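You operate a simulated robot arm through the tools that you are given. There is no shell and no other tool. Be economical: measure what you need, move in short steps, check, and stop when the job is done.

You run a simulated two-armed robot. Do the job below in one go: nothing can be reset, and whatever is moved stays where it is left.

TASK
Take the pressed scarf out and lay it on the cabinet top.
Fine: turn the cycle dial off before you free the latch; leave the press lid up.

The check looks at the end state, three seconds after you hand in, the way a careful person would. Anything else that was tipped, shoved, dropped, spilled or broken makes it a failure. Lids that push on must go on centred and level and be pressed home; caps that screw on are set level and turned clockwise until they are tight.

THE ROBOT
Two 7-joint arms with fingered hands on one trunk that stands fixed in place. Base frame: the origin is at the foot of the trunk, x ahead of it, y to its left, z up. Lengths are in m, angles in rad, forces in N, time in s.
The left shoulder is at [0.072, 0.152, 1.359], the right one opposite. With the tool pointing down near the work surface each hand reaches from about 0.1 to 0.8 m from the base axis, measured 20 degrees to its own side. Payload 4 kg a hand.
The tool frame of a hand sits at the grasp point between the pads (the TCP): z along the fingers, y along the line on which they close. The tips reach 0.03 m beyond it. The gripper opens to 0.104 m. The gripper's body begins 0.035 m behind the TCP. The gripper is a hand of 3 fingers: y runs from the thumb to the fingers, the wrist lies at [-0.015, -0.104, -0.178] in the tool frame.
Orientation is told as [roll, pitch, yaw] about the base's x, y, z axes, in that order, counted from this pose: with the fingers straight down and the wrist toward the robot, the tool's x, y and z point along [0, 1, 0], [1, 0, 0] and [0, 0, -1] of the base frame.

THE INTERFACE
- The arms move only by the tool drive_tool. It takes "left_motion", "right_motion" or both (then of equal length, played together; a hand with none holds still); each is a list of rows, each a list of 2 entries, a list of its own where there are three numbers: the shift along the base's x, y, z in m, then the turn, a rotation vector about the base's x, y, z in rad. In form: [[[x, y, z], [rx, ry, rz]], ...]. A call has 1 to 10 rows; each row shifts and turns the commanded pose from where the row before left it. Each row takes 0.2 s and may step no farther than 0.05 m and 0.15 rad from the row before; otherwise, the whole call is refused. A pose out of reach is approached as far as the arm can. The call stops where the force on the tool passes 40 N (or 10 N more than at its start, if that is more) or the arm is blocked; 0.2 s more then pass. In this call time passes only in rows, and 0.2 s behind the last. The reply holds the time, the measured pose of the TCP, the force on the tool along the base axes, the opening and the grip force, in the units named above and with some noise, with the torque about the TCP (base axes, N m) and any sound that the robot's microphone picked up.
- Cameras (640 x 400 px; columns grow to the right, rows downward): "scene" is now at [0.1329, -0.0169, 1.5698]; the picture's right is [-0.16, -0.99, -0.00], its down [-0.72, 0.12, -0.69] and it looks along [0.68, -0.11, -0.73] (base axes); focal length 244 px, centre (320, 200). "left" rides on the left gripper at [-0.064, -0.094, -0.117] in its tool frame; the picture's right is [-0.72, -0.33, 0.61], its down [0.64, -0.65, 0.40] and it looks along [0.27, 0.68, 0.68] (tool axes); focal length 238 px, centre (320, 200). "right" rides on the right gripper at [0.064, -0.094, -0.117] in its tool frame; the picture's right is [-0.72, 0.33, -0.61], its down [-0.64, -0.65, 0.40] and it looks along [-0.27, 0.68, 0.68] (tool axes); focal length 238 px, centre (320, 200). There is no depth. A picture from a camera that has moved, and an enlarged one, comes with that camera's place and axes in the base frame and with its lens.
- snapshot(camera): a new picture of that camera. The clock stands still meanwhile.
- slide_trunk(by): slides the trunk up (or, below 0, down) by that many m; the arms and the scene camera ride with it, the base frame stays. It gives what a move gives, with no picture.
- move_fingers(index, middle, thumb_bend, thumb_turn, hand): sets how far each is bent, from 0 (flat) to 100 (curled in); at 30 the hand is open as for a grip, at 70 the pads meet at the TCP. One left out holds its place. A second passes; each finger stops where it meets its share of the squeeze, and holds until it gets a number again. It is the only way to open and close the hand. It gives what a move gives, with no picture; readings hold the bend of each and the force on the fingers (four entries, about 0 where the hand has none), thumb and palm. thumb_turn goes from beside the hand (0) to across from the fingers (100), as for a grip.
- pan_tilt(pan, tilt): turns the head with the scene camera to pan (to the left, within 1.501 rad either way) and tilt (down, from -0.506 to 1.204), counted from straight ahead of the robot. It gives what a move gives.
- inspect(camera, box): a new picture of the part [left, top, right, bottom] of that camera's present view, enlarged. The clock stands still meanwhile.
- sign_off(): hands the job in; it is judged then, once.

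Work in short steps. Places have to be worked out from the pictures, the camera data and where the tool is seen: move nearer, look again, correct. Check each grasp and each placing, and mend what went wrong. You have 120 turns and 94 pictures in all, those below and enlarged ones among them. Open the grippers and draw the arms clear of the work before you hand the job in, unless the task says otherwise; then end with one line.

The tools are called after ">>>" as a command line: name --argument value ..., lists and objects as JSON in quotes. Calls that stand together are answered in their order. drive_tool: Moves the arms, as the interface text tells. Its arguments: {"type":"object","properties":{"left_motion":{"type":"array","items":{"type":"array"}},"right_motion":{"type":"array","items":{"type":"array"}}},"required":[]} The other tools are called the same way: slide_trunk (by) slides the trunk up or down; move_fingers (index, middle, thumb_bend, thumb_turn, hand) moves the fingers one by one; pan_tilt (pan, tilt) turns the head that bears the scene camera; snapshot (camera) takes a picture; inspect (camera, box) takes an enlarged picture of a part of a camera's view; sign_off () hands the job in.

At the start:

```text
t: 0.0
left_ee_pos: [0.4363, -0.0743, 1.2937]
left_tool_rot: [-0.001, 0.0, 0.002]
left_force: [0.4, -0.3, -0.3]
left_ft_torque: [-0.01, 0.0, 0.01]
left_grip_width: 0.1039
left_grasp_force: 0.1
left_shape: jaw
left_bend: [30.0, 30.0, 30.0, 98.0]
left_finger forces: [0.0, 0.0, 0.1, 0.0, 0.1, 0.0]
right_ee_pos: [0.3984, -0.4644, 1.2531]
right_tool_rot: [0.0, -0.001, -0.001]
right_force: [0.5, -0.1, 0.4]
right_ft_torque: [0.01, -0.01, 0.0]
right_grip_width: 0.1035
right_grasp_force: 0.0
right_shape: jaw
right_bend: [30.0, 30.0, 30.0, 98.0]
right_finger forces: [0.1, 0.1, 0.1, 0.0, 0.0, 0.0]
trunk travel left (down, up): [-0.775, 0.165]
head pan, tilt: [-0.161, 0.81]
```

scene: 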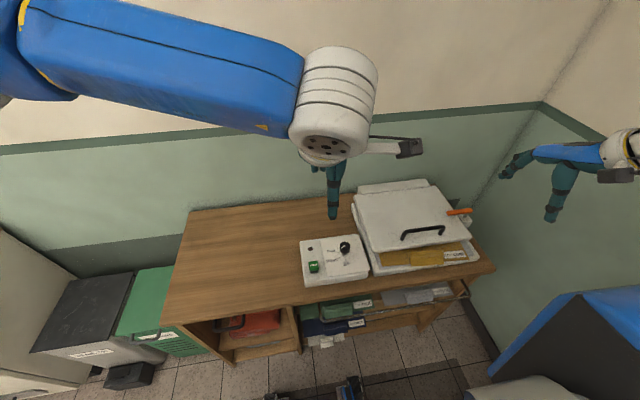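
right: 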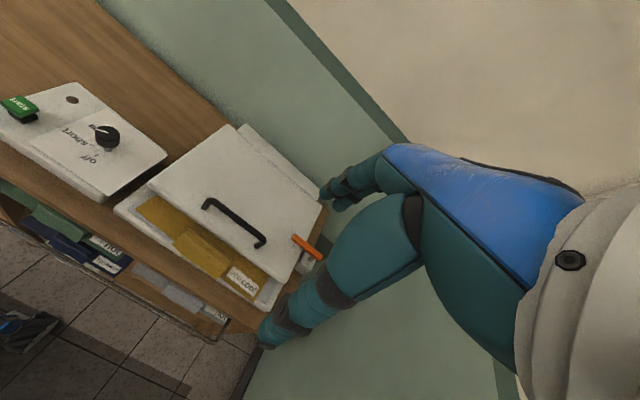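
left: 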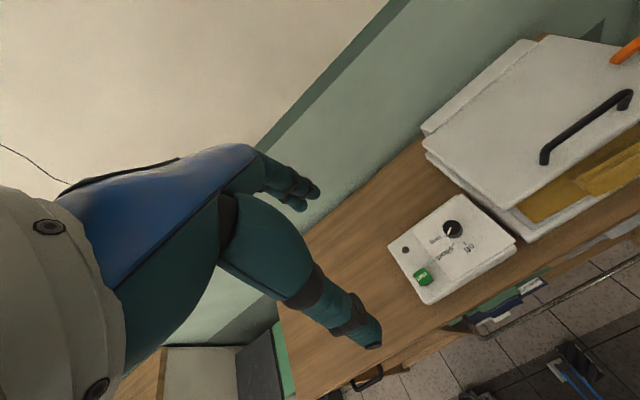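

The press with yellow scarf is at the right on the bench, the control box with dial to its left. I zoom in on both for details.

>>> inspect --camera "scene" --box '[280, 170, 500, 308]'

>>> inspect --camera "right" --box '[0, 70, 340, 350]'

>>> inspect --camera "scene" --box '[0, 180, 320, 400]'

```text
2.90 times, centred on (390, 239) of scene
camera zoom: at [0.1329, -0.0169, 1.5698], right [-0.16, -0.99, 0.0], down [-0.72, 0.12, -0.69], along [0.68, -0.11, -0.73], focal length 706 px, centre (117, 87)
```

zoom: 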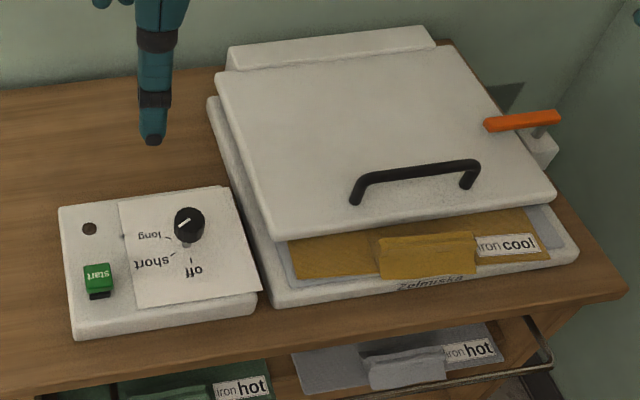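

```text
1.43 times, centred on (170, 210) of right
camera zoom: at [0.305, -0.4012, 1.3707], right [0.33, -0.72, 0.61], down [-0.65, -0.64, -0.4], along [0.68, -0.27, -0.68], focal length 340 px, centre (534, 186)
```

zoom: 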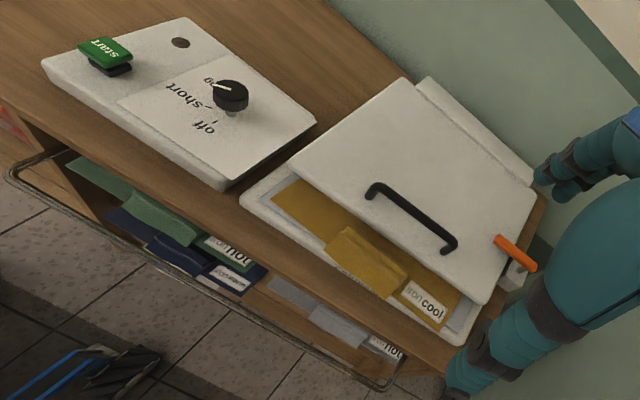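

```text
1.82 times, centred on (160, 290) of scene
camera zoom: at [0.1329, -0.0169, 1.5698], right [-0.16, -0.99, 0.0], down [-0.72, 0.12, -0.69], along [0.68, -0.11, -0.73], focal length 443 px, centre (611, 36)
```

zoom: 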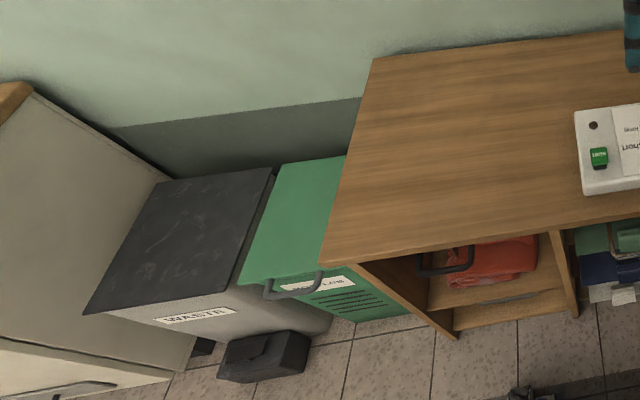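

I need to identify the cabinet; something with a wooden top stands to the left. Panning head left.

>>> pan_tilt --pan 0.9 --tilt 0.7

>>> snapshot --camera "scene"

```text
t: 1.3
left_ee_pos: [0.4357, -0.0736, 1.2937]
left_tool_rot: [-0.001, -0.001, 0.001]
left_force: [0.3, 0.3, -0.7]
left_ft_torque: [-0.01, -0.01, -0.01]
left_grip_width: 0.1036
left_grasp_force: 0.1
left_shape: jaw
left_bend: [30.0, 30.0, 30.0, 98.0]
left_finger forces: [0.0, 0.1, 0.1, 0.0, 0.0, 0.0]
right_ee_pos: [0.3977, -0.4632, 1.2536]
right_tool_rot: [0.0, 0.002, -0.002]
right_force: [-0.5, 0.6, -0.3]
right_ft_torque: [0.01, -0.05, 0.01]
right_grip_width: 0.1035
right_grasp_force: 0.0
right_shape: jaw
right_bend: [30.0, 30.0, 30.0, 98.0]
right_finger forces: [0.0, 0.0, 0.0, 0.0, 0.0, 0.0]
trunk travel left (down, up): [-0.775, 0.165]
head pan, tilt: [0.901, 0.7]
```

```text
87 pictures are left
camera scene: at [0.1066, 0.0625, 1.5791], right [0.78, -0.62, 0.0], down [-0.4, -0.5, -0.77], along [0.47, 0.6, -0.64], focal length 244 px, centre (320, 200)
```

scene: 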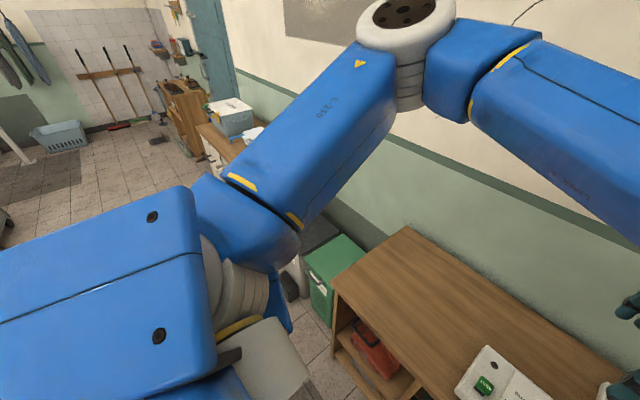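

Looking at pan 0.5 for the cabinet pieces on the left and the labels.

>>> pan_tilt --pan 0.45 --tilt 1.0

>>> snapshot --camera "scene"

```text
t: 2.2
left_ee_pos: [0.4355, -0.074, 1.2939]
left_tool_rot: [-0.001, 0.001, 0.001]
left_force: [1.1, 0.4, 0.0]
left_ft_torque: [-0.03, 0.01, 0.0]
left_grip_width: 0.1036
left_grasp_force: 0.0
left_shape: jaw
left_bend: [30.0, 30.0, 30.0, 98.0]
left_finger forces: [0.1, 0.0, 0.0, 0.0, 0.0, 0.0]
right_ee_pos: [0.398, -0.4635, 1.2541]
right_tool_rot: [0.0, 0.001, 0.003]
right_force: [0.2, -0.5, 0.3]
right_ft_torque: [-0.01, -0.03, 0.02]
right_grip_width: 0.1034
right_grasp_force: 0.2
right_shape: jaw
right_bend: [30.0, 30.0, 30.0, 98.0]
right_finger forces: [0.1, 0.0, 0.0, 0.1, 0.1, 0.0]
trunk travel left (down, up): [-0.775, 0.165]
head pan, tilt: [0.45, 1.0]
```

```text
86 pictures are left
camera scene: at [0.1165, 0.0262, 1.5557], right [0.44, -0.9, 0.0], down [-0.76, -0.37, -0.54], along [0.48, 0.24, -0.84], focal length 244 px, centre (320, 200)
```

scene: 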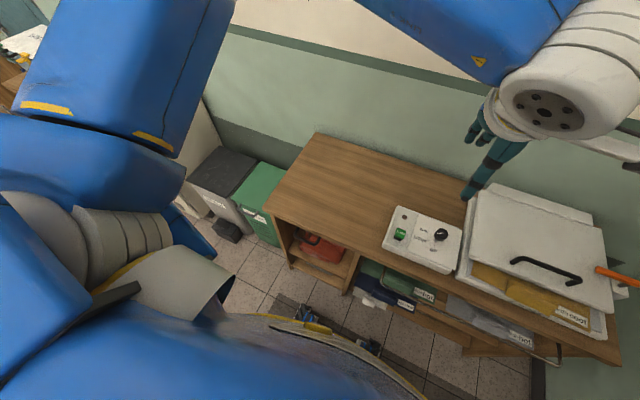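

The wooden open-cubby cabinet holds the press, so its clear top (left of the dial box) is the target. Triangulation: dial top ≈ (0.536,-0.160,0.916), latch ≈ (0.628,-0.617,0.892), lid handle y −0.37…−0.51 at x≈0.56, z≈0.89. I move the left hand out of the way to the left, and the right toward the dial.

>>> drive_tool --left_motion '[[[0, 0.045, 0], [0, 0, 0]], [[0, 0.045, 0], [0, 0, 0]], [[0, 0.045, 0], [0, 0, 0]], [[0, 0.045, 0], [0, 0, 0]], [[0, 0.045, 0], [0, 0, 0]], [[0, 0.045, 0], [0, 0, 0]], [[0, 0.045, 0], [0, 0, 0]], [[0, 0.045, 0], [0, 0, 0]]]'

>>> drive_tool --right_motion '[[[0.015, 0.04, -0.02], [0, 0, 0]], [[0.015, 0.04, -0.02], [0, 0, 0]], [[0.015, 0.04, -0.02], [0, 0, 0]], [[0.015, 0.04, -0.02], [0, 0, 0]], [[0.01, 0.04, -0.02], [0, 0, 0]], [[0.01, 0.04, -0.02], [0, 0, 0]]]'

>>> pan_tilt --pan -0.25 --tilt 0.9

>>> snapshot --camera "scene"

>>> snapshot --camera "right"

```text
t: 4.0
left_ee_pos: [0.4348, 0.2905, 1.2963]
left_tool_rot: [-0.002, -0.001, 0.0]
left_force: [0.1, -0.1, 0.2]
left_ft_torque: [-0.01, -0.01, -0.04]
left_grip_width: 0.1035
left_grasp_force: 0.0
left_shape: jaw
left_bend: [30.0, 30.0, 30.0, 98.0]
left_finger forces: [0.0, 0.0, 0.0, 0.0, 0.0, 0.1]
right_ee_pos: [0.3952, -0.4624, 1.2551]
right_tool_rot: [-0.001, -0.001, 0.0]
right_force: [-0.2, -0.8, 0.0]
right_ft_torque: [0.0, -0.01, -0.01]
right_grip_width: 0.1038
right_grasp_force: 0.1
right_shape: jaw
right_bend: [30.0, 30.0, 30.0, 98.0]
right_finger forces: [0.0, 0.0, 0.1, 0.0, 0.0, 0.0]
trunk travel left (down, up): [-0.775, 0.165]
head pan, tilt: [0.45, 1.0]
```

```text
t: 5.4
left_ee_pos: [0.4378, 0.2913, 1.2931]
left_tool_rot: [-0.003, 0.002, 0.002]
left_force: [-0.8, -0.2, -0.3]
left_ft_torque: [-0.03, -0.01, -0.02]
left_grip_width: 0.1037
left_grasp_force: 0.1
left_shape: jaw
left_bend: [30.0, 30.0, 30.0, 98.0]
left_finger forces: [0.0, 0.0, 0.1, 0.1, 0.0, 0.0]
right_ee_pos: [0.4769, -0.2217, 1.1366]
right_tool_rot: [-0.004, 0.0, 0.001]
right_force: [-0.8, 0.0, -1.3]
right_ft_torque: [-0.05, 0.01, -0.02]
right_grip_width: 0.1039
right_grasp_force: 0.1
right_shape: jaw
right_bend: [30.0, 30.0, 30.0, 98.0]
right_finger forces: [0.1, 0.1, 0.0, 0.0, 0.0, 0.1]
trunk travel left (down, up): [-0.775, 0.165]
head pan, tilt: [0.45, 1.0]
```

```text
t: 6.5
left_ee_pos: [0.4371, 0.2894, 1.2951]
left_tool_rot: [-0.004, 0.0, 0.001]
left_force: [-0.5, -0.5, 1.4]
left_ft_torque: [0.05, 0.02, 0.02]
left_grip_width: 0.1035
left_grasp_force: 0.0
left_shape: jaw
left_bend: [30.0, 30.0, 30.0, 98.0]
left_finger forces: [0.0, 0.0, 0.0, 0.0, 0.1, 0.0]
right_ee_pos: [0.4762, -0.2235, 1.1359]
right_tool_rot: [-0.003, 0.001, 0.0]
right_force: [-1.1, 0.0, -0.5]
right_ft_torque: [0.01, -0.01, 0.0]
right_grip_width: 0.1037
right_grasp_force: 0.1
right_shape: jaw
right_bend: [30.0, 30.0, 30.0, 98.0]
right_finger forces: [0.0, 0.0, 0.0, 0.0, 0.1, 0.0]
trunk travel left (down, up): [-0.775, 0.165]
head pan, tilt: [-0.25, 0.901]
```

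```text
85 pictures are left
camera scene: at [0.1264, -0.0189, 1.5629], right [-0.25, -0.97, 0.0], down [-0.76, 0.19, -0.62], along [0.6, -0.15, -0.78], focal length 244 px, centre (320, 200)
```

scene: 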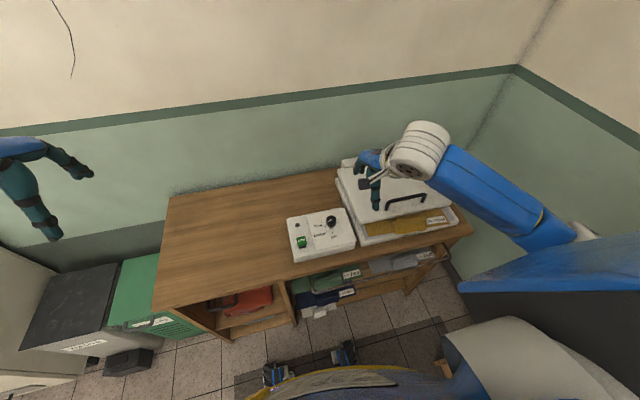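

```text
84 pictures are left
camera right: at [0.3824, -0.1597, 1.2543], right [0.33, -0.72, 0.61], down [-0.65, -0.64, -0.4], along [0.68, -0.27, -0.68], focal length 238 px, centre (320, 200)
```

right: 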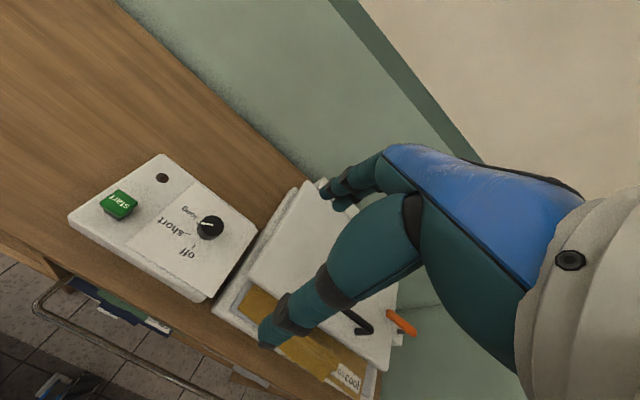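

Inspect the dial close up from both cameras.

>>> inspect --camera "right" --box '[140, 180, 270, 280]'

>>> inspect --camera "scene" --box '[280, 200, 360, 260]'

```text
4.00 times, centred on (205, 230) of right
camera zoom: at [0.3824, -0.1597, 1.2543], right [0.33, -0.72, 0.61], down [-0.65, -0.64, -0.4], along [0.68, -0.27, -0.68], focal length 953 px, centre (780, 80)
```

zoom: 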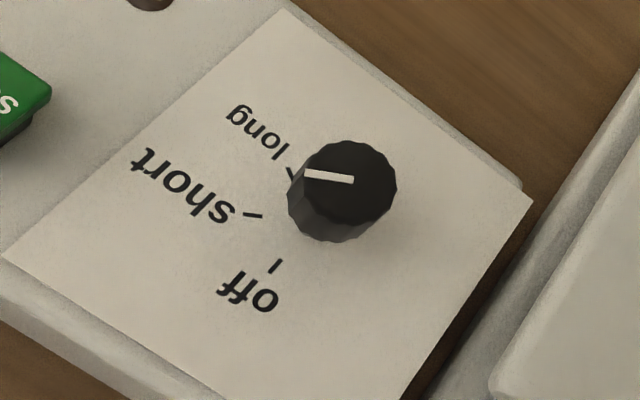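

```text
6.67 times, centred on (320, 230) of scene
camera zoom: at [0.1264, -0.0189, 1.5629], right [-0.25, -0.97, 0.0], down [-0.76, 0.19, -0.62], along [0.6, -0.15, -0.78], focal length 1623 px, centre (320, 0)
```

zoom: 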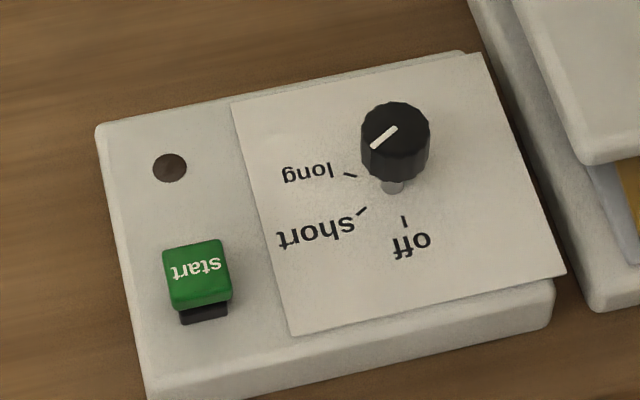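

The pointer is at "short"; "off" is about 60° counter-clockwise from above. Knob top ≈ (0.539,-0.163,0.912). Move right hand above the knob at z≈1.0 and check.

>>> drive_tool --right_motion '[[[0.02, 0.02, -0.03], [0, 0, 0]], [[0.02, 0.02, -0.03], [0, 0, 0]], [[0.022, 0.02, -0.03], [0, 0, 0]], [[0, 0, -0.045], [0, 0, 0]]]'

>>> snapshot --camera "right"

>>> inspect --camera "scene" --box '[260, 130, 420, 260]'

```text
t: 7.5
left_ee_pos: [0.4364, 0.2905, 1.2957]
left_tool_rot: [-0.003, -0.001, 0.002]
left_force: [0.3, -1.1, -0.2]
left_ft_torque: [0.0, -0.02, -0.02]
left_grip_width: 0.1037
left_grasp_force: 0.0
left_shape: jaw
left_bend: [30.0, 30.0, 30.0, 98.0]
left_finger forces: [0.0, 0.0, 0.0, 0.0, 0.1, 0.0]
right_ee_pos: [0.5392, -0.1608, 0.9983]
right_tool_rot: [-0.004, -0.002, 0.001]
right_force: [-0.4, 0.0, 0.4]
right_ft_torque: [0.01, 0.0, -0.01]
right_grip_width: 0.1036
right_grasp_force: 0.0
right_shape: jaw
right_bend: [30.0, 30.0, 30.0, 98.0]
right_finger forces: [0.1, 0.0, 0.0, 0.0, 0.0, 0.0]
trunk travel left (down, up): [-0.775, 0.165]
head pan, tilt: [-0.25, 0.901]
```

```text
81 pictures are left
camera right: at [0.4448, -0.097, 1.1154], right [0.33, -0.72, 0.62], down [-0.65, -0.64, -0.4], along [0.69, -0.27, -0.68], focal length 238 px, centre (320, 200)
```

right: 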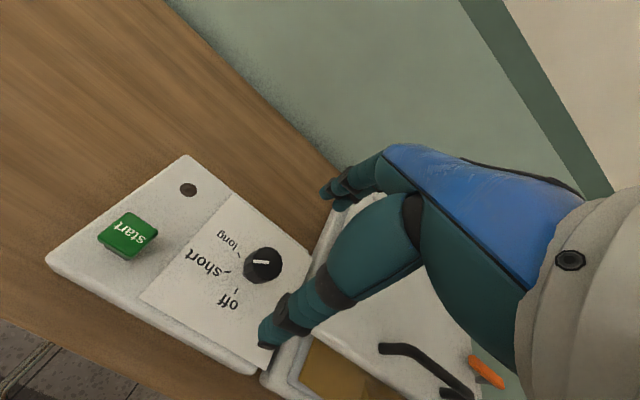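

```text
3.08 times, centred on (340, 195) of scene
camera zoom: at [0.1265, -0.018, 1.5629], right [-0.25, -0.97, 0.0], down [-0.76, 0.19, -0.62], along [0.6, -0.15, -0.78], focal length 749 px, centre (258, 215)
```

zoom: 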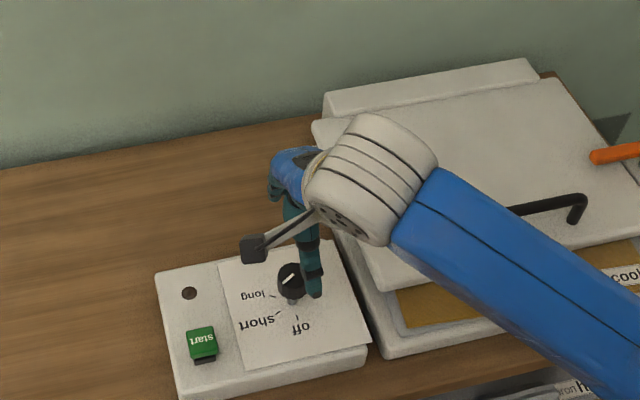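

Knob is below the TCP within a few mm. Descend to z≈0.91.

>>> drive_tool --right_motion '[[[0, 0, -0.045], [0, 0, 0]], [[0, 0, -0.03], [0, 0, 0]], [[0, 0, -0.012], [0, 0, 0]]]'

>>> snapshot --camera "right"

>>> inspect --camera "scene" --box '[280, 160, 400, 260]'

```text
t: 8.3
left_ee_pos: [0.4365, 0.2902, 1.2953]
left_tool_rot: [-0.004, 0.002, 0.001]
left_force: [0.7, -0.1, 0.4]
left_ft_torque: [0.01, 0.04, -0.03]
left_grip_width: 0.1037
left_grasp_force: 0.1
left_shape: jaw
left_bend: [30.0, 30.0, 30.0, 98.0]
left_finger forces: [0.0, 0.0, 0.1, 0.1, 0.1, 0.0]
right_ee_pos: [0.5388, -0.16, 0.9112]
right_tool_rot: [-0.002, 0.001, 0.002]
right_force: [0.2, 0.6, 0.6]
right_ft_torque: [0.01, -0.03, 0.02]
right_grip_width: 0.1037
right_grasp_force: 0.0
right_shape: jaw
right_bend: [30.0, 30.0, 30.0, 98.0]
right_finger forces: [0.1, 0.0, 0.1, 0.0, 0.1, 0.1]
trunk travel left (down, up): [-0.775, 0.165]
head pan, tilt: [-0.25, 0.901]
```

```text
79 pictures are left
camera right: at [0.444, -0.0968, 1.0289], right [0.33, -0.72, 0.61], down [-0.65, -0.64, -0.4], along [0.68, -0.27, -0.68], focal length 238 px, centre (320, 200)
```

right: 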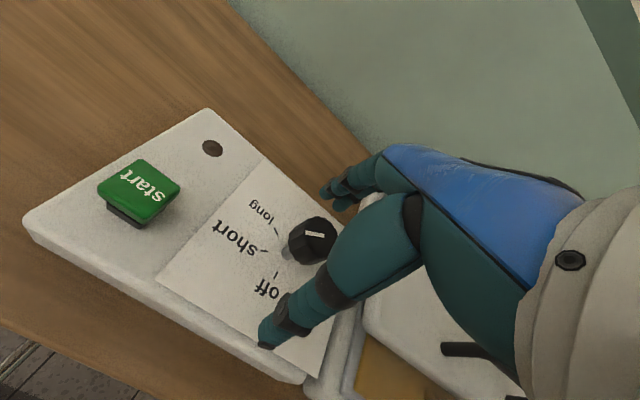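

```text
4.00 times, centred on (340, 210) of scene
camera zoom: at [0.1266, -0.018, 1.5629], right [-0.25, -0.97, 0.0], down [-0.76, 0.19, -0.62], along [0.6, -0.15, -0.78], focal length 974 px, centre (240, 160)
```

zoom: 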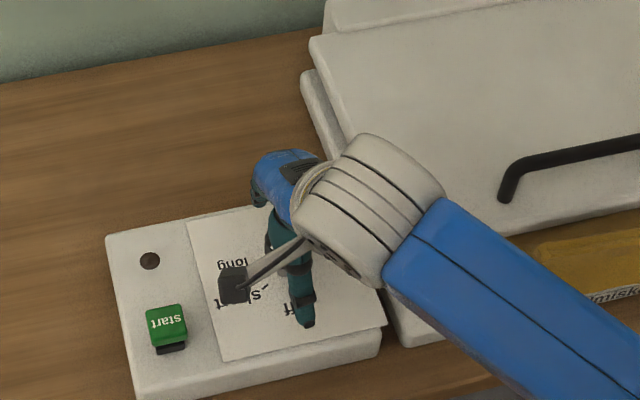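

The camera shows the knob ≈7 mm to +y of the TCP. Shift and lower slightly, then close the fingers.

>>> drive_tool --right_motion '[[[0, 0.007, -0.003], [0, 0, 0]], [[0, 0, -0.004], [0, 0, 0]]]'

>>> move_fingers --hand "right" --index 52 --middle 52 --thumb_bend 52

>>> snapshot --camera "right"

```text
t: 8.9
left_ee_pos: [0.4368, 0.2913, 1.2948]
left_tool_rot: [-0.004, 0.001, 0.002]
left_force: [0.3, -0.7, 0.1]
left_ft_torque: [-0.01, -0.01, 0.0]
left_grip_width: 0.1036
left_grasp_force: 0.1
left_shape: jaw
left_bend: [30.0, 30.0, 30.0, 98.0]
left_finger forces: [0.0, 0.1, 0.0, 0.0, 0.1, 0.0]
right_ee_pos: [0.538, -0.1532, 0.9044]
right_tool_rot: [-0.001, 0.0, 0.002]
right_force: [0.1, -0.6, 1.2]
right_ft_torque: [0.01, -0.02, -0.02]
right_grip_width: 0.1036
right_grasp_force: 0.0
right_shape: jaw
right_bend: [30.0, 30.0, 30.0, 98.0]
right_finger forces: [0.0, 0.0, 0.0, 0.1, 0.0, 0.0]
trunk travel left (down, up): [-0.775, 0.165]
head pan, tilt: [-0.25, 0.901]
```

```text
t: 9.9
left_ee_pos: [0.4377, 0.291, 1.2957]
left_tool_rot: [-0.002, 0.001, 0.0]
left_force: [0.1, 0.0, 0.6]
left_ft_torque: [0.01, 0.0, 0.02]
left_grip_width: 0.1037
left_grasp_force: 0.1
left_shape: jaw
left_bend: [30.0, 30.0, 30.0, 98.0]
left_finger forces: [0.0, 0.0, 0.0, 0.1, 0.0, 0.0]
right_ee_pos: [0.5383, -0.1544, 0.9037]
right_tool_rot: [-0.002, 0.0, -0.001]
right_force: [2.0, -0.5, 0.9]
right_ft_torque: [0.02, -0.09, 0.01]
right_grip_width: 0.0476
right_grasp_force: 1.2
right_shape: fingers
right_bend: [52.0, 50.0, 52.0, 98.0]
right_finger forces: [0.0, 2.3, 0.0, 0.1, 0.0, 0.0]
trunk travel left (down, up): [-0.775, 0.165]
head pan, tilt: [-0.25, 0.901]
```

```text
77 pictures are left
camera right: at [0.4451, -0.09, 1.022], right [0.33, -0.72, 0.61], down [-0.65, -0.64, -0.4], along [0.68, -0.27, -0.68], focal length 238 px, centre (320, 200)
```

right: 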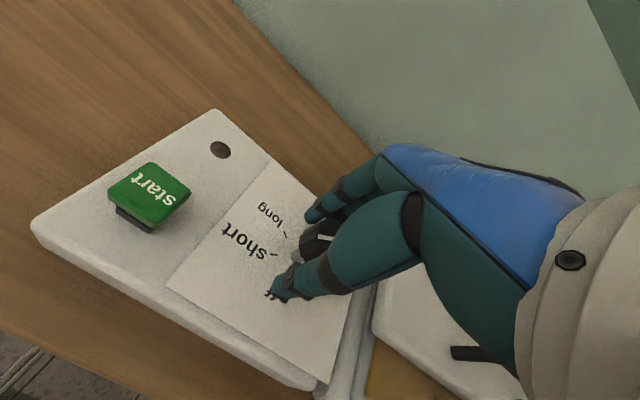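

The middle finger already touches, so the knob sits ~6 mm farther in +x. Shift +x and close.

>>> drive_tool --right_motion '[[[0.007, 0, 0], [0, 0, 0]]]'

>>> move_fingers --hand "right" --index 57 --middle 57 --thumb_bend 57

>>> inspect --camera "right" --box '[200, 160, 400, 320]'

```text
t: 10.3
left_ee_pos: [0.4376, 0.29, 1.294]
left_tool_rot: [-0.002, 0.0, 0.002]
left_force: [0.2, 0.1, 0.1]
left_ft_torque: [-0.01, -0.01, 0.01]
left_grip_width: 0.1036
left_grasp_force: 0.0
left_shape: jaw
left_bend: [30.0, 30.0, 30.0, 98.0]
left_finger forces: [0.0, 0.0, 0.0, 0.1, 0.0, 0.1]
right_ee_pos: [0.5467, -0.1538, 0.9034]
right_tool_rot: [-0.003, 0.0, 0.001]
right_force: [0.3, 0.4, -0.1]
right_ft_torque: [0.0, -0.02, 0.03]
right_grip_width: 0.0471
right_grasp_force: 0.0
right_shape: fingers
right_bend: [52.0, 52.0, 52.0, 98.0]
right_finger forces: [0.0, 0.1, 0.0, 0.0, 0.0, 0.0]
trunk travel left (down, up): [-0.775, 0.165]
head pan, tilt: [-0.25, 0.901]
```

```text
t: 11.3
left_ee_pos: [0.4368, 0.2896, 1.2936]
left_tool_rot: [-0.004, 0.001, 0.002]
left_force: [0.0, 0.5, -0.3]
left_ft_torque: [0.02, 0.01, -0.01]
left_grip_width: 0.1036
left_grasp_force: 0.1
left_shape: jaw
left_bend: [30.0, 30.0, 30.0, 98.0]
left_finger forces: [0.0, 0.1, 0.0, 0.0, 0.1, 0.1]
right_ee_pos: [0.5455, -0.1543, 0.9026]
right_tool_rot: [-0.001, 0.0, 0.0]
right_force: [1.1, -0.2, -1.0]
right_ft_torque: [-0.01, -0.01, 0.0]
right_grip_width: 0.0371
right_grasp_force: 0.6
right_shape: fingers
right_bend: [56.0, 55.0, 56.0, 98.0]
right_finger forces: [0.0, 1.2, 0.1, 0.0, 0.1, 0.1]
trunk travel left (down, up): [-0.775, 0.165]
head pan, tilt: [-0.25, 0.901]
```

```text
2.50 times, centred on (300, 240) of right
camera zoom: at [0.4522, -0.09, 1.0216], right [0.33, -0.72, 0.61], down [-0.65, -0.64, -0.4], along [0.68, -0.27, -0.68], focal length 596 px, centre (370, 100)
```

zoom: 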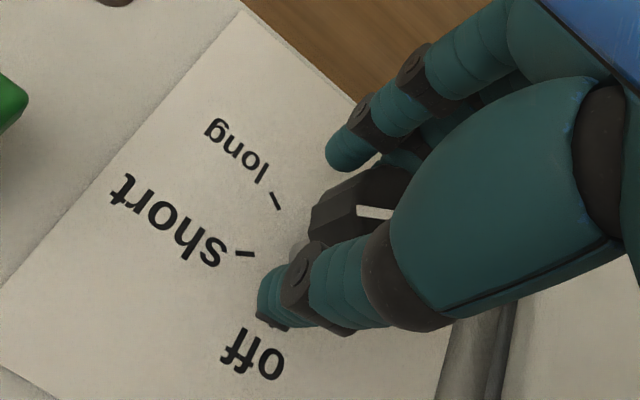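

Knob is between thumb and fingers. Close to grip.

>>> move_fingers --hand "right" --index 66 --middle 66 --thumb_bend 66

>>> inspect --camera "right" --box '[200, 160, 400, 320]'

```text
t: 12.3
left_ee_pos: [0.4378, 0.2911, 1.2945]
left_tool_rot: [-0.004, 0.003, 0.002]
left_force: [0.3, 0.4, 0.1]
left_ft_torque: [0.02, 0.02, 0.0]
left_grip_width: 0.1037
left_grasp_force: 0.1
left_shape: jaw
left_bend: [30.0, 30.0, 30.0, 98.0]
left_finger forces: [0.0, 0.0, 0.0, 0.0, 0.0, 0.0]
right_ee_pos: [0.5466, -0.1522, 0.9044]
right_tool_rot: [-0.001, -0.001, 0.001]
right_force: [12.0, 0.5, 2.0]
right_ft_torque: [-0.04, -0.33, 0.11]
right_grip_width: 0.0146
right_grasp_force: 5.7
right_shape: fingers
right_bend: [63.0, 59.0, 66.0, 97.0]
right_finger forces: [2.2, 9.2, 0.0, 0.1, 0.3, 0.1]
trunk travel left (down, up): [-0.775, 0.165]
head pan, tilt: [-0.25, 0.901]
```

```text
2.50 times, centred on (300, 240) of right
camera zoom: at [0.4537, -0.0895, 1.0216], right [0.33, -0.72, 0.61], down [-0.65, -0.64, -0.4], along [0.68, -0.27, -0.68], focal length 596 px, centre (370, 100)
```

zoom: 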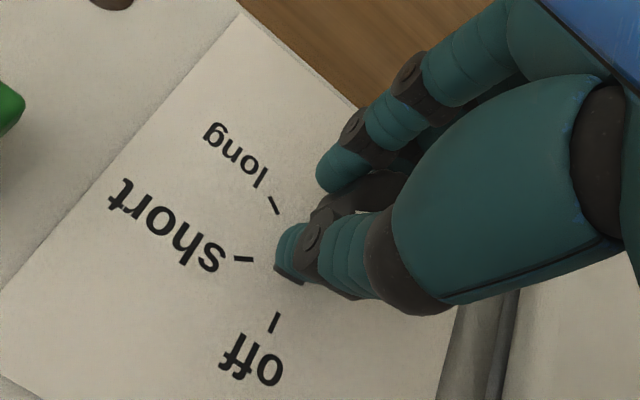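

Thumb missed: middle finger (−y side) carries the load, so the knob is more to −y (≈−0.164 as first estimated). Open, shift −y, regrip.

>>> move_fingers --hand "right" --index 48 --middle 48 --thumb_bend 48

>>> drive_tool --right_motion '[[[-0.002, -0.012, 0], [0, 0, 0]]]'

>>> move_fingers --hand "right" --index 60 --middle 60 --thumb_bend 60

>>> inspect --camera "right" --box '[200, 160, 400, 320]'

```text
t: 13.3
left_ee_pos: [0.4362, 0.2909, 1.2951]
left_tool_rot: [-0.004, 0.002, 0.0]
left_force: [0.0, 0.4, 0.0]
left_ft_torque: [-0.04, 0.0, -0.02]
left_grip_width: 0.1037
left_grasp_force: 0.0
left_shape: jaw
left_bend: [30.0, 30.0, 30.0, 98.0]
left_finger forces: [0.0, 0.1, 0.0, 0.0, 0.0, 0.0]
right_ee_pos: [0.546, -0.1544, 0.9039]
right_tool_rot: [-0.001, -0.001, 0.0]
right_force: [-0.6, -0.5, 0.3]
right_ft_torque: [-0.03, 0.0, 0.04]
right_grip_width: 0.0569
right_grasp_force: 0.1
right_shape: fingers
right_bend: [48.0, 48.0, 48.0, 97.0]
right_finger forces: [0.0, 0.0, 0.0, 0.1, 0.0, 0.0]
trunk travel left (down, up): [-0.775, 0.165]
head pan, tilt: [-0.25, 0.901]
```

```text
t: 13.7
left_ee_pos: [0.4367, 0.2903, 1.2955]
left_tool_rot: [-0.004, 0.0, 0.001]
left_force: [-0.8, -0.3, -0.1]
left_ft_torque: [0.0, 0.0, 0.0]
left_grip_width: 0.1036
left_grasp_force: 0.1
left_shape: jaw
left_bend: [30.0, 30.0, 30.0, 98.0]
left_finger forces: [0.0, 0.1, 0.0, 0.0, 0.0, 0.0]
right_ee_pos: [0.5437, -0.1655, 0.9037]
right_tool_rot: [-0.002, 0.0, 0.002]
right_force: [-0.1, 1.5, 0.6]
right_ft_torque: [0.0, 0.01, 0.01]
right_grip_width: 0.0568
right_grasp_force: 0.0
right_shape: fingers
right_bend: [48.0, 48.0, 48.0, 97.0]
right_finger forces: [0.0, 0.0, 0.1, 0.1, 0.1, 0.0]
trunk travel left (down, up): [-0.775, 0.165]
head pan, tilt: [-0.25, 0.901]
```

```text
t: 14.7
left_ee_pos: [0.4385, 0.2901, 1.294]
left_tool_rot: [-0.003, 0.001, 0.001]
left_force: [0.2, -0.1, 0.0]
left_ft_torque: [-0.01, 0.03, -0.01]
left_grip_width: 0.1037
left_grasp_force: 0.1
left_shape: jaw
left_bend: [30.0, 30.0, 30.0, 98.0]
left_finger forces: [0.0, 0.1, 0.0, 0.0, 0.1, 0.1]
right_ee_pos: [0.5466, -0.1649, 0.9044]
right_tool_rot: [-0.002, -0.001, 0.001]
right_force: [6.8, 0.3, 0.9]
right_ft_torque: [-0.02, -0.19, 0.01]
right_grip_width: 0.0326
right_grasp_force: 3.5
right_shape: fingers
right_bend: [55.0, 58.0, 60.0, 97.0]
right_finger forces: [4.0, 2.6, 0.0, 0.0, 0.0, 0.1]
trunk travel left (down, up): [-0.775, 0.165]
head pan, tilt: [-0.25, 0.901]
```

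```text
2.50 times, centred on (300, 240) of right
camera zoom: at [0.4516, -0.1019, 1.0219], right [0.33, -0.72, 0.61], down [-0.65, -0.64, -0.4], along [0.68, -0.27, -0.68], focal length 596 px, centre (370, 100)
```

zoom: 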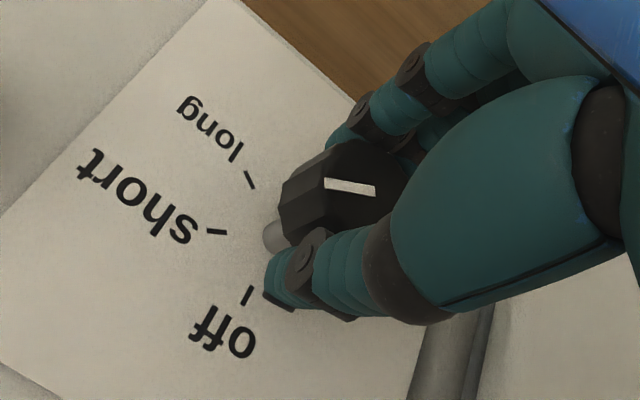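

Both fingers now contact; thumb nearly. Close the thumb to grip.

>>> move_fingers --hand "right" --thumb_bend 72

>>> inspect --camera "right" --box '[200, 160, 400, 320]'

```text
t: 15.7
left_ee_pos: [0.4363, 0.29, 1.2954]
left_tool_rot: [-0.005, -0.001, 0.002]
left_force: [0.0, 0.6, -0.3]
left_ft_torque: [-0.02, 0.02, -0.01]
left_grip_width: 0.1035
left_grasp_force: 0.0
left_shape: jaw
left_bend: [30.0, 30.0, 30.0, 98.0]
left_finger forces: [0.0, 0.1, 0.1, 0.0, 0.1, 0.0]
right_ee_pos: [0.5441, -0.1647, 0.9043]
right_tool_rot: [-0.001, 0.0, -0.001]
right_force: [-0.7, -1.7, -0.5]
right_ft_torque: [0.0, -0.08, 0.0]
right_grip_width: 0.0277
right_grasp_force: 7.0
right_shape: fingers
right_bend: [54.0, 57.0, 66.0, 97.0]
right_finger forces: [4.3, 3.0, 0.0, 0.0, 6.7, 0.0]
trunk travel left (down, up): [-0.775, 0.165]
head pan, tilt: [-0.25, 0.901]
```

```text
2.50 times, centred on (300, 240) of right
camera zoom: at [0.4503, -0.102, 1.0219], right [0.33, -0.72, 0.61], down [-0.65, -0.64, -0.4], along [0.68, -0.27, -0.68], focal length 596 px, centre (370, 100)
```

zoom: 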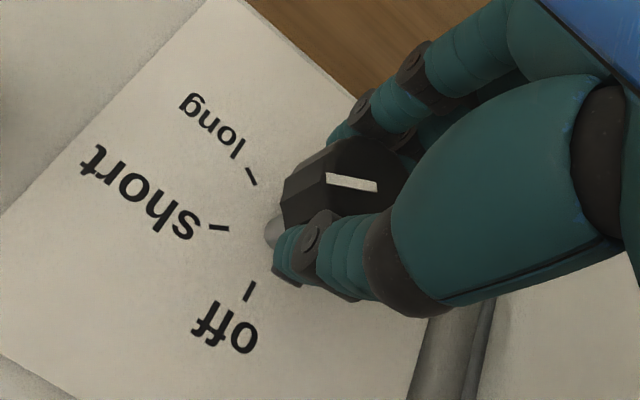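

Balanced 7 N grip with knob centre ≈6 mm toward the fingers from TCP. Turn CCW about the knob axis, first half.

>>> drive_tool --right_motion '[[[5e-05, -0.0008, 0], [0, 0, 0.13]], [[0.0002, -0.0008, 0], [0, 0, 0.13]], [[0.0003, -0.0008, 0], [0, 0, 0.13]], [[0.0004, -0.0008, 0], [0, 0, 0.13]]]'

>>> snapshot --camera "right"

```text
t: 16.7
left_ee_pos: [0.4371, 0.2901, 1.2951]
left_tool_rot: [-0.002, 0.0, 0.002]
left_force: [-0.2, 0.6, 0.7]
left_ft_torque: [0.0, 0.03, -0.01]
left_grip_width: 0.1036
left_grasp_force: 0.0
left_shape: jaw
left_bend: [30.0, 30.0, 30.0, 98.0]
left_finger forces: [0.1, 0.0, 0.0, 0.0, 0.0, 0.1]
right_ee_pos: [0.5452, -0.1693, 0.9059]
right_tool_rot: [0.001, 0.002, 0.525]
right_force: [0.6, 1.2, -3.6]
right_ft_torque: [0.03, -0.02, -0.02]
right_grip_width: 0.0274
right_grasp_force: 6.7
right_shape: fingers
right_bend: [54.0, 58.0, 66.0, 96.0]
right_finger forces: [4.6, 2.4, 0.0, 0.0, 6.3, 0.1]
trunk travel left (down, up): [-0.775, 0.165]
head pan, tilt: [-0.25, 0.901]
```

```text
72 pictures are left
camera right: at [0.433, -0.1615, 1.0224], right [0.64, -0.46, 0.61], down [-0.25, -0.88, -0.4], along [0.73, 0.11, -0.68], focal length 238 px, centre (320, 200)
```

right: 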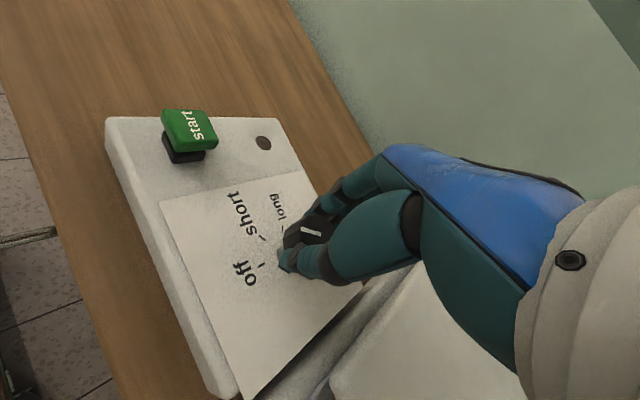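

The knob turned with the hand. Continue the second half.

>>> drive_tool --right_motion '[[[0.0005, -0.0007, 0], [0, 0, 0.13]], [[0.0005, -0.0006, 0], [0, 0, 0.13]], [[0.0006, -0.0006, 0], [0, 0, 0.13]], [[0.0006, -0.0005, 0], [0, 0, 0.13]]]'

>>> inspect --camera "right" --box '[200, 150, 400, 310]'

```text
t: 17.7
left_ee_pos: [0.4384, 0.2902, 1.2945]
left_tool_rot: [-0.005, -0.002, 0.002]
left_force: [0.7, -0.4, -0.3]
left_ft_torque: [0.0, 0.02, -0.04]
left_grip_width: 0.1038
left_grasp_force: 0.1
left_shape: jaw
left_bend: [30.0, 30.0, 30.0, 98.0]
left_finger forces: [0.0, 0.0, 0.1, 0.1, 0.0, 0.0]
right_ee_pos: [0.5485, -0.1719, 0.9052]
right_tool_rot: [-0.002, 0.0, 1.042]
right_force: [1.3, 1.6, -2.6]
right_ft_torque: [0.05, -0.08, -0.06]
right_grip_width: 0.0274
right_grasp_force: 7.6
right_shape: fingers
right_bend: [54.0, 58.0, 66.0, 96.0]
right_finger forces: [5.3, 3.4, 0.0, 0.1, 5.6, 0.0]
trunk travel left (down, up): [-0.775, 0.165]
head pan, tilt: [-0.25, 0.901]
```

```text
2.50 times, centred on (300, 230) of right
camera zoom: at [0.4463, -0.2212, 1.0226], right [0.79, -0.08, 0.61], down [0.22, -0.89, -0.4], along [0.58, 0.46, -0.68], focal length 596 px, centre (370, 125)
```

zoom: 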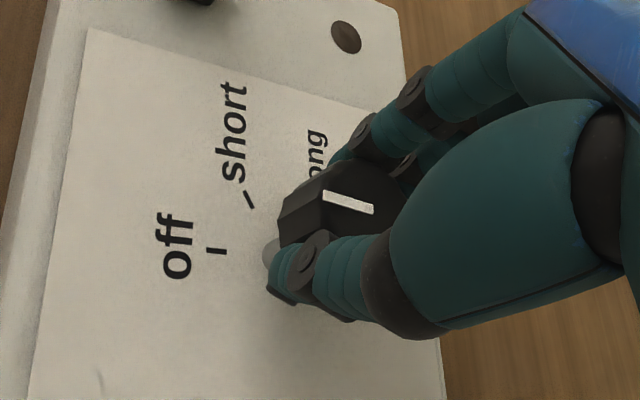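

Pointer is ~5° short of "off". Turn a bit more, then open and check.

>>> drive_tool --right_motion '[[[0.0005, -0.0003, 0], [0, 0, 0.09]]]'

>>> move_fingers --hand "right" --index 40 --middle 40 --thumb_bend 40

>>> drive_tool --right_motion '[[[0, 0, 0.04], [0, 0, 0]], [[0, 0, 0.05], [0, 0, 0]], [[0, 0, 0.05], [0, 0, 0]], [[0, -0.04, 0.02], [0, 0, 0]], [[0, -0.04, 0], [0, 0, -0.14]], [[0, -0.04, 0], [0, 0, -0.14]], [[0, -0.04, 0], [0, 0, -0.14]], [[0, -0.03, 0], [0, 0, -0.14]]]'

>>> inspect --camera "scene" --box '[280, 190, 376, 260]'

>>> snapshot --camera "right"

```text
t: 18.1
left_ee_pos: [0.438, 0.2897, 1.2939]
left_tool_rot: [-0.003, 0.003, 0.002]
left_force: [0.6, 0.1, 0.0]
left_ft_torque: [0.0, -0.01, -0.04]
left_grip_width: 0.1036
left_grasp_force: 0.1
left_shape: jaw
left_bend: [30.0, 30.0, 30.0, 98.0]
left_finger forces: [0.0, 0.0, 0.0, 0.0, 0.0, 0.1]
right_ee_pos: [0.5491, -0.1727, 0.9036]
right_tool_rot: [-0.002, -0.002, 1.132]
right_force: [0.5, 2.0, -2.1]
right_ft_torque: [0.12, -0.04, -0.04]
right_grip_width: 0.0274
right_grasp_force: 7.4
right_shape: fingers
right_bend: [54.0, 57.0, 67.0, 96.0]
right_finger forces: [5.2, 3.2, 0.1, 0.0, 6.1, 0.0]
trunk travel left (down, up): [-0.775, 0.165]
head pan, tilt: [-0.25, 0.901]
```

```text
t: 19.1
left_ee_pos: [0.4369, 0.2893, 1.2951]
left_tool_rot: [-0.003, -0.001, 0.001]
left_force: [0.2, 0.2, -0.6]
left_ft_torque: [0.02, 0.01, 0.02]
left_grip_width: 0.1036
left_grasp_force: 0.0
left_shape: jaw
left_bend: [30.0, 30.0, 30.0, 98.0]
left_finger forces: [0.0, 0.1, 0.0, 0.1, 0.1, 0.0]
right_ee_pos: [0.548, -0.1736, 0.9062]
right_tool_rot: [0.0, 0.0, 1.133]
right_force: [-0.3, 0.5, 0.2]
right_ft_torque: [0.0, 0.0, -0.01]
right_grip_width: 0.0773
right_grasp_force: 0.0
right_shape: fingers
right_bend: [40.0, 40.0, 40.0, 97.0]
right_finger forces: [0.0, 0.1, 0.0, 0.0, 0.0, 0.1]
trunk travel left (down, up): [-0.775, 0.165]
head pan, tilt: [-0.25, 0.901]
```

```text
t: 20.9
left_ee_pos: [0.436, 0.2889, 1.2951]
left_tool_rot: [-0.002, 0.0, 0.001]
left_force: [0.7, -0.6, -0.6]
left_ft_torque: [-0.01, -0.01, 0.0]
left_grip_width: 0.1035
left_grasp_force: 0.1
left_shape: jaw
left_bend: [30.0, 30.0, 30.0, 98.0]
left_finger forces: [0.0, 0.0, 0.0, 0.0, 0.0, 0.1]
right_ee_pos: [0.5481, -0.3622, 1.0645]
right_tool_rot: [0.001, -0.002, 0.571]
right_force: [0.1, -0.6, -0.2]
right_ft_torque: [0.01, 0.03, 0.01]
right_grip_width: 0.0775
right_grasp_force: 0.2
right_shape: fingers
right_bend: [40.0, 40.0, 40.0, 97.0]
right_finger forces: [0.1, 0.0, 0.0, 0.1, 0.0, 0.0]
trunk travel left (down, up): [-0.775, 0.165]
head pan, tilt: [-0.25, 0.901]
```

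```text
5.71 times, centred on (328, 225) of scene
camera zoom: at [0.126, -0.0202, 1.5629], right [-0.25, -0.97, 0.0], down [-0.76, 0.19, -0.62], along [0.6, -0.15, -0.78], focal length 1392 px, centre (274, 57)
```

zoom: 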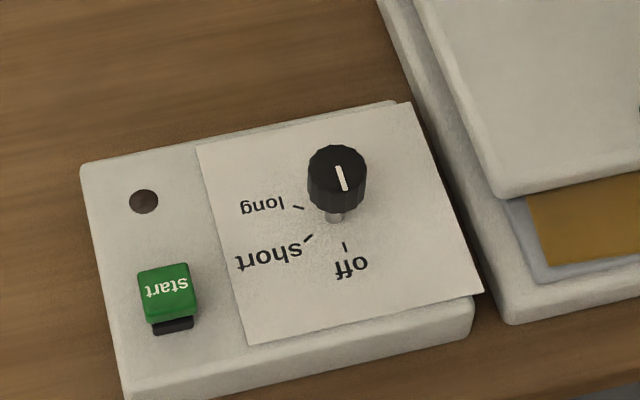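

```text
69 pictures are left
camera right: at [0.4346, -0.3603, 1.183], right [0.66, -0.43, 0.61], down [-0.2, -0.89, -0.41], along [0.72, 0.14, -0.68], focal length 238 px, centre (320, 200)
```

right: 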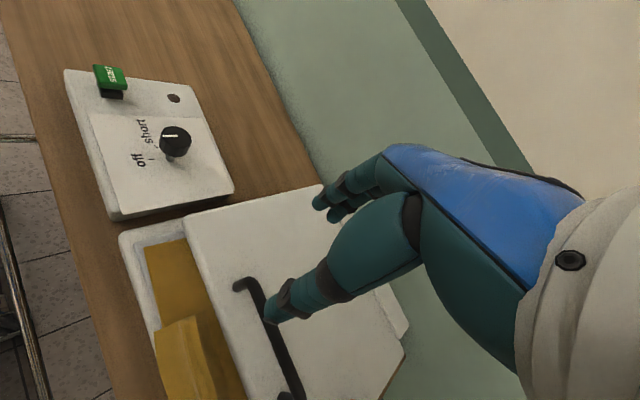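

Dial is on "off". Now move the right hand to view the latch.

>>> drive_tool --right_motion '[[[-0.02, -0.04, 0.02], [0, 0, -0.14]], [[-0.02, -0.04, 0.02], [0, 0, -0.14]], [[-0.02, -0.04, 0], [0, 0, -0.14]], [[0, -0.04, 0], [0, 0, -0.14]], [[0, -0.03, 0], [0, 0, 0]]]'

>>> snapshot --camera "right"

>>> inspect --camera "scene" --box '[330, 150, 490, 260]'

```text
t: 22.1
left_ee_pos: [0.4369, 0.2885, 1.2961]
left_tool_rot: [0.0, -0.001, 0.002]
left_force: [-0.3, 0.4, 0.2]
left_ft_torque: [0.02, 0.0, 0.0]
left_grip_width: 0.1039
left_grasp_force: 0.0
left_shape: jaw
left_bend: [30.0, 30.0, 30.0, 98.0]
left_finger forces: [0.1, 0.1, 0.0, 0.0, 0.0, 0.0]
right_ee_pos: [0.4866, -0.5545, 1.104]
right_tool_rot: [0.001, 0.0, 0.01]
right_force: [-0.6, -0.5, -0.4]
right_ft_torque: [0.04, -0.01, -0.04]
right_grip_width: 0.0776
right_grasp_force: 0.1
right_shape: fingers
right_bend: [40.0, 40.0, 40.0, 97.0]
right_finger forces: [0.1, 0.1, 0.1, 0.0, 0.0, 0.0]
trunk travel left (down, up): [-0.775, 0.165]
head pan, tilt: [-0.25, 0.901]
```

```text
68 pictures are left
camera right: at [0.3933, -0.4916, 1.2224], right [0.33, -0.72, 0.61], down [-0.65, -0.65, -0.4], along [0.69, -0.26, -0.68], focal length 238 px, centre (320, 200)
```

right: 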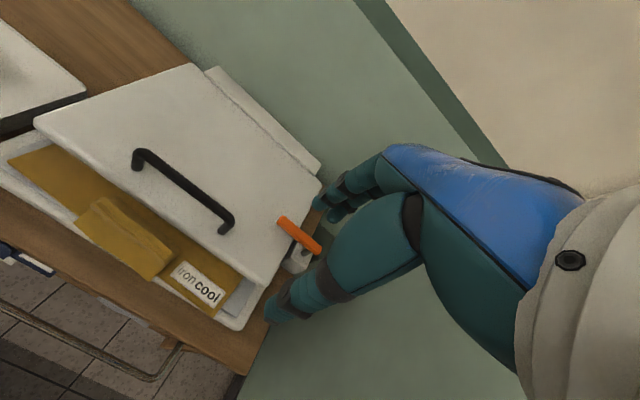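

```text
3.64 times, centred on (410, 205) of scene
camera zoom: at [0.1269, -0.0213, 1.5628], right [-0.25, -0.97, 0.0], down [-0.76, 0.19, -0.62], along [0.6, -0.15, -0.78], focal length 886 px, centre (-7, 182)
```

zoom: 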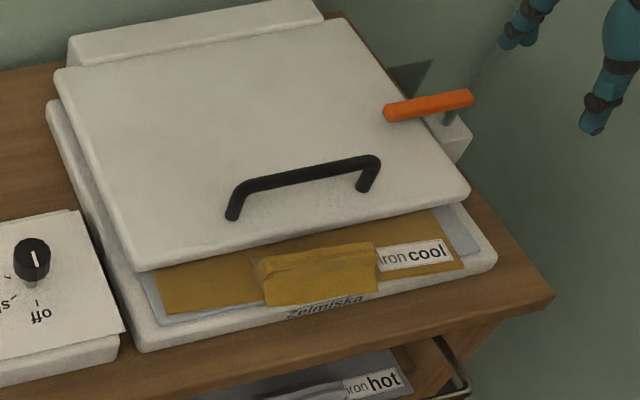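

Zoom on the latch from right camera and scene.

>>> inspect --camera "right" --box '[240, 190, 360, 290]'

>>> inspect --camera "scene" --box '[415, 155, 465, 195]'

```text
4.00 times, centred on (300, 240) of right
camera zoom: at [0.3933, -0.4916, 1.2224], right [0.33, -0.72, 0.61], down [-0.65, -0.65, -0.4], along [0.69, -0.26, -0.68], focal length 953 px, centre (400, 40)
```

zoom: 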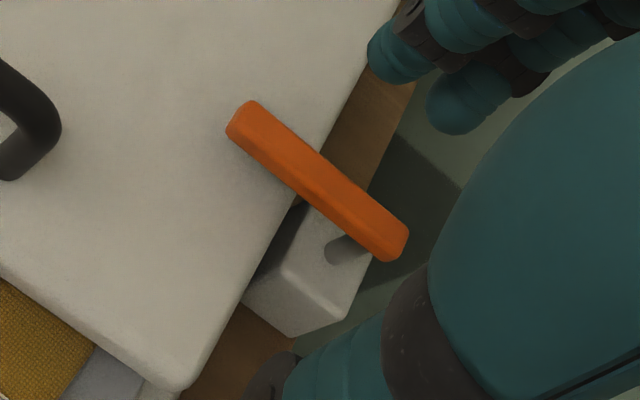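

```text
10.00 times, centred on (440, 175) of scene
camera zoom: at [0.1269, -0.0213, 1.5628], right [-0.25, -0.97, 0.0], down [-0.76, 0.19, -0.62], along [0.6, -0.15, -0.78], focal length 2435 px, centre (-880, 450)
```

zoom: 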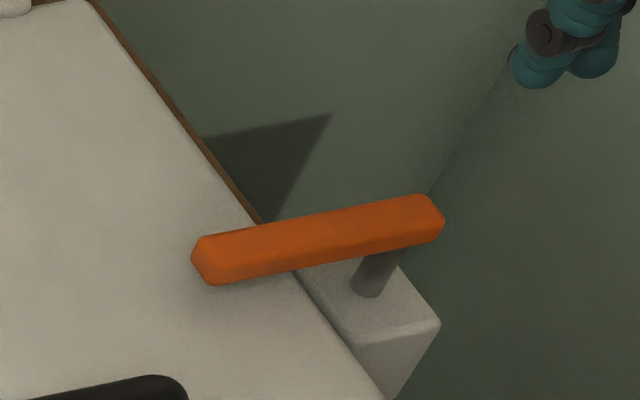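

Lever: pivot post ≈(0.62,−0.64), tip ≈(0.633,−0.573), z≈0.89, overlapping the lid edge. I'll straddle its tip with half-open fingers and swing it toward −x.

>>> move_fingers --hand "right" --index 46 --middle 46 --thumb_bend 46

>>> drive_tool --right_motion '[[[0.04, -0.01, 0], [0, 0, 0]], [[0.045, -0.01, 0], [0, 0, 0]], [[0.045, -0.01, -0.02], [0, 0, 0]], [[0.012, 0, -0.04], [0, 0, 0]], [[0, 0, -0.04], [0, 0, 0]], [[0, 0, -0.04], [0, 0, 0]]]'

>>> snapshot --camera "right"

>>> inspect --camera "scene" --box '[360, 130, 500, 230]'

```text
t: 23.1
left_ee_pos: [0.4361, 0.2868, 1.2956]
left_tool_rot: [-0.002, 0.001, 0.001]
left_force: [-0.2, 0.2, 0.7]
left_ft_torque: [-0.04, 0.01, -0.03]
left_grip_width: 0.1035
left_grasp_force: 0.0
left_shape: jaw
left_bend: [30.0, 30.0, 30.0, 98.0]
left_finger forces: [0.1, 0.0, 0.1, 0.0, 0.0, 0.0]
right_ee_pos: [0.4868, -0.5534, 1.1052]
right_tool_rot: [0.0, -0.001, 0.011]
right_force: [-0.2, -0.7, 0.0]
right_ft_torque: [0.03, 0.0, -0.01]
right_grip_width: 0.063
right_grasp_force: 0.0
right_shape: fingers
right_bend: [46.0, 46.0, 46.0, 97.0]
right_finger forces: [0.1, 0.1, 0.0, 0.1, 0.1, 0.0]
trunk travel left (down, up): [-0.775, 0.165]
head pan, tilt: [-0.25, 0.901]
```

```text
refused: row 3 steps farther than a row can; nothing moved
```

```text
64 pictures are left
camera right: at [0.3929, -0.4908, 1.2227], right [0.33, -0.72, 0.61], down [-0.65, -0.65, -0.4], along [0.69, -0.26, -0.68], focal length 238 px, centre (320, 200)
```

right: 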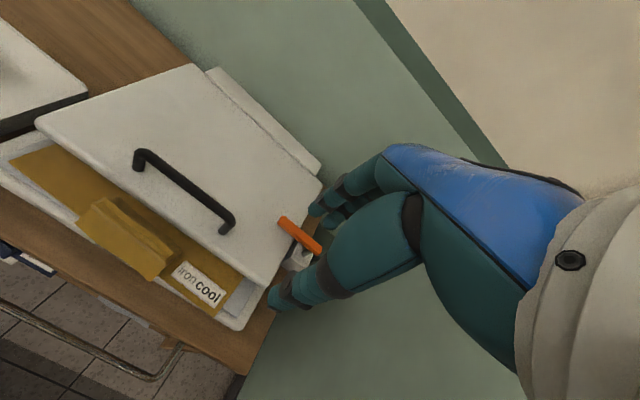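

```text
4.00 times, centred on (430, 180) of scene
camera zoom: at [0.1261, -0.0206, 1.5629], right [-0.25, -0.97, 0.0], down [-0.76, 0.19, -0.62], along [0.6, -0.15, -0.78], focal length 974 px, centre (-120, 280)
```

zoom: 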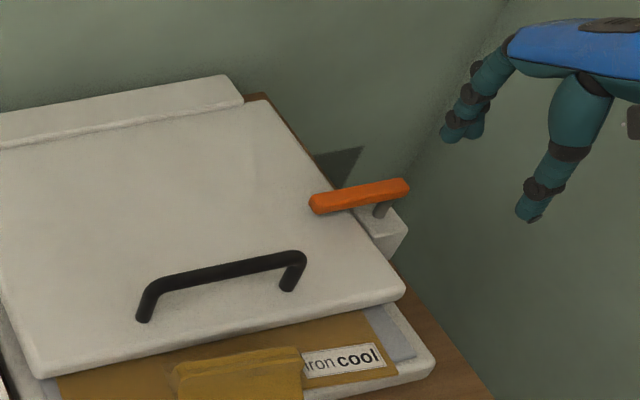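

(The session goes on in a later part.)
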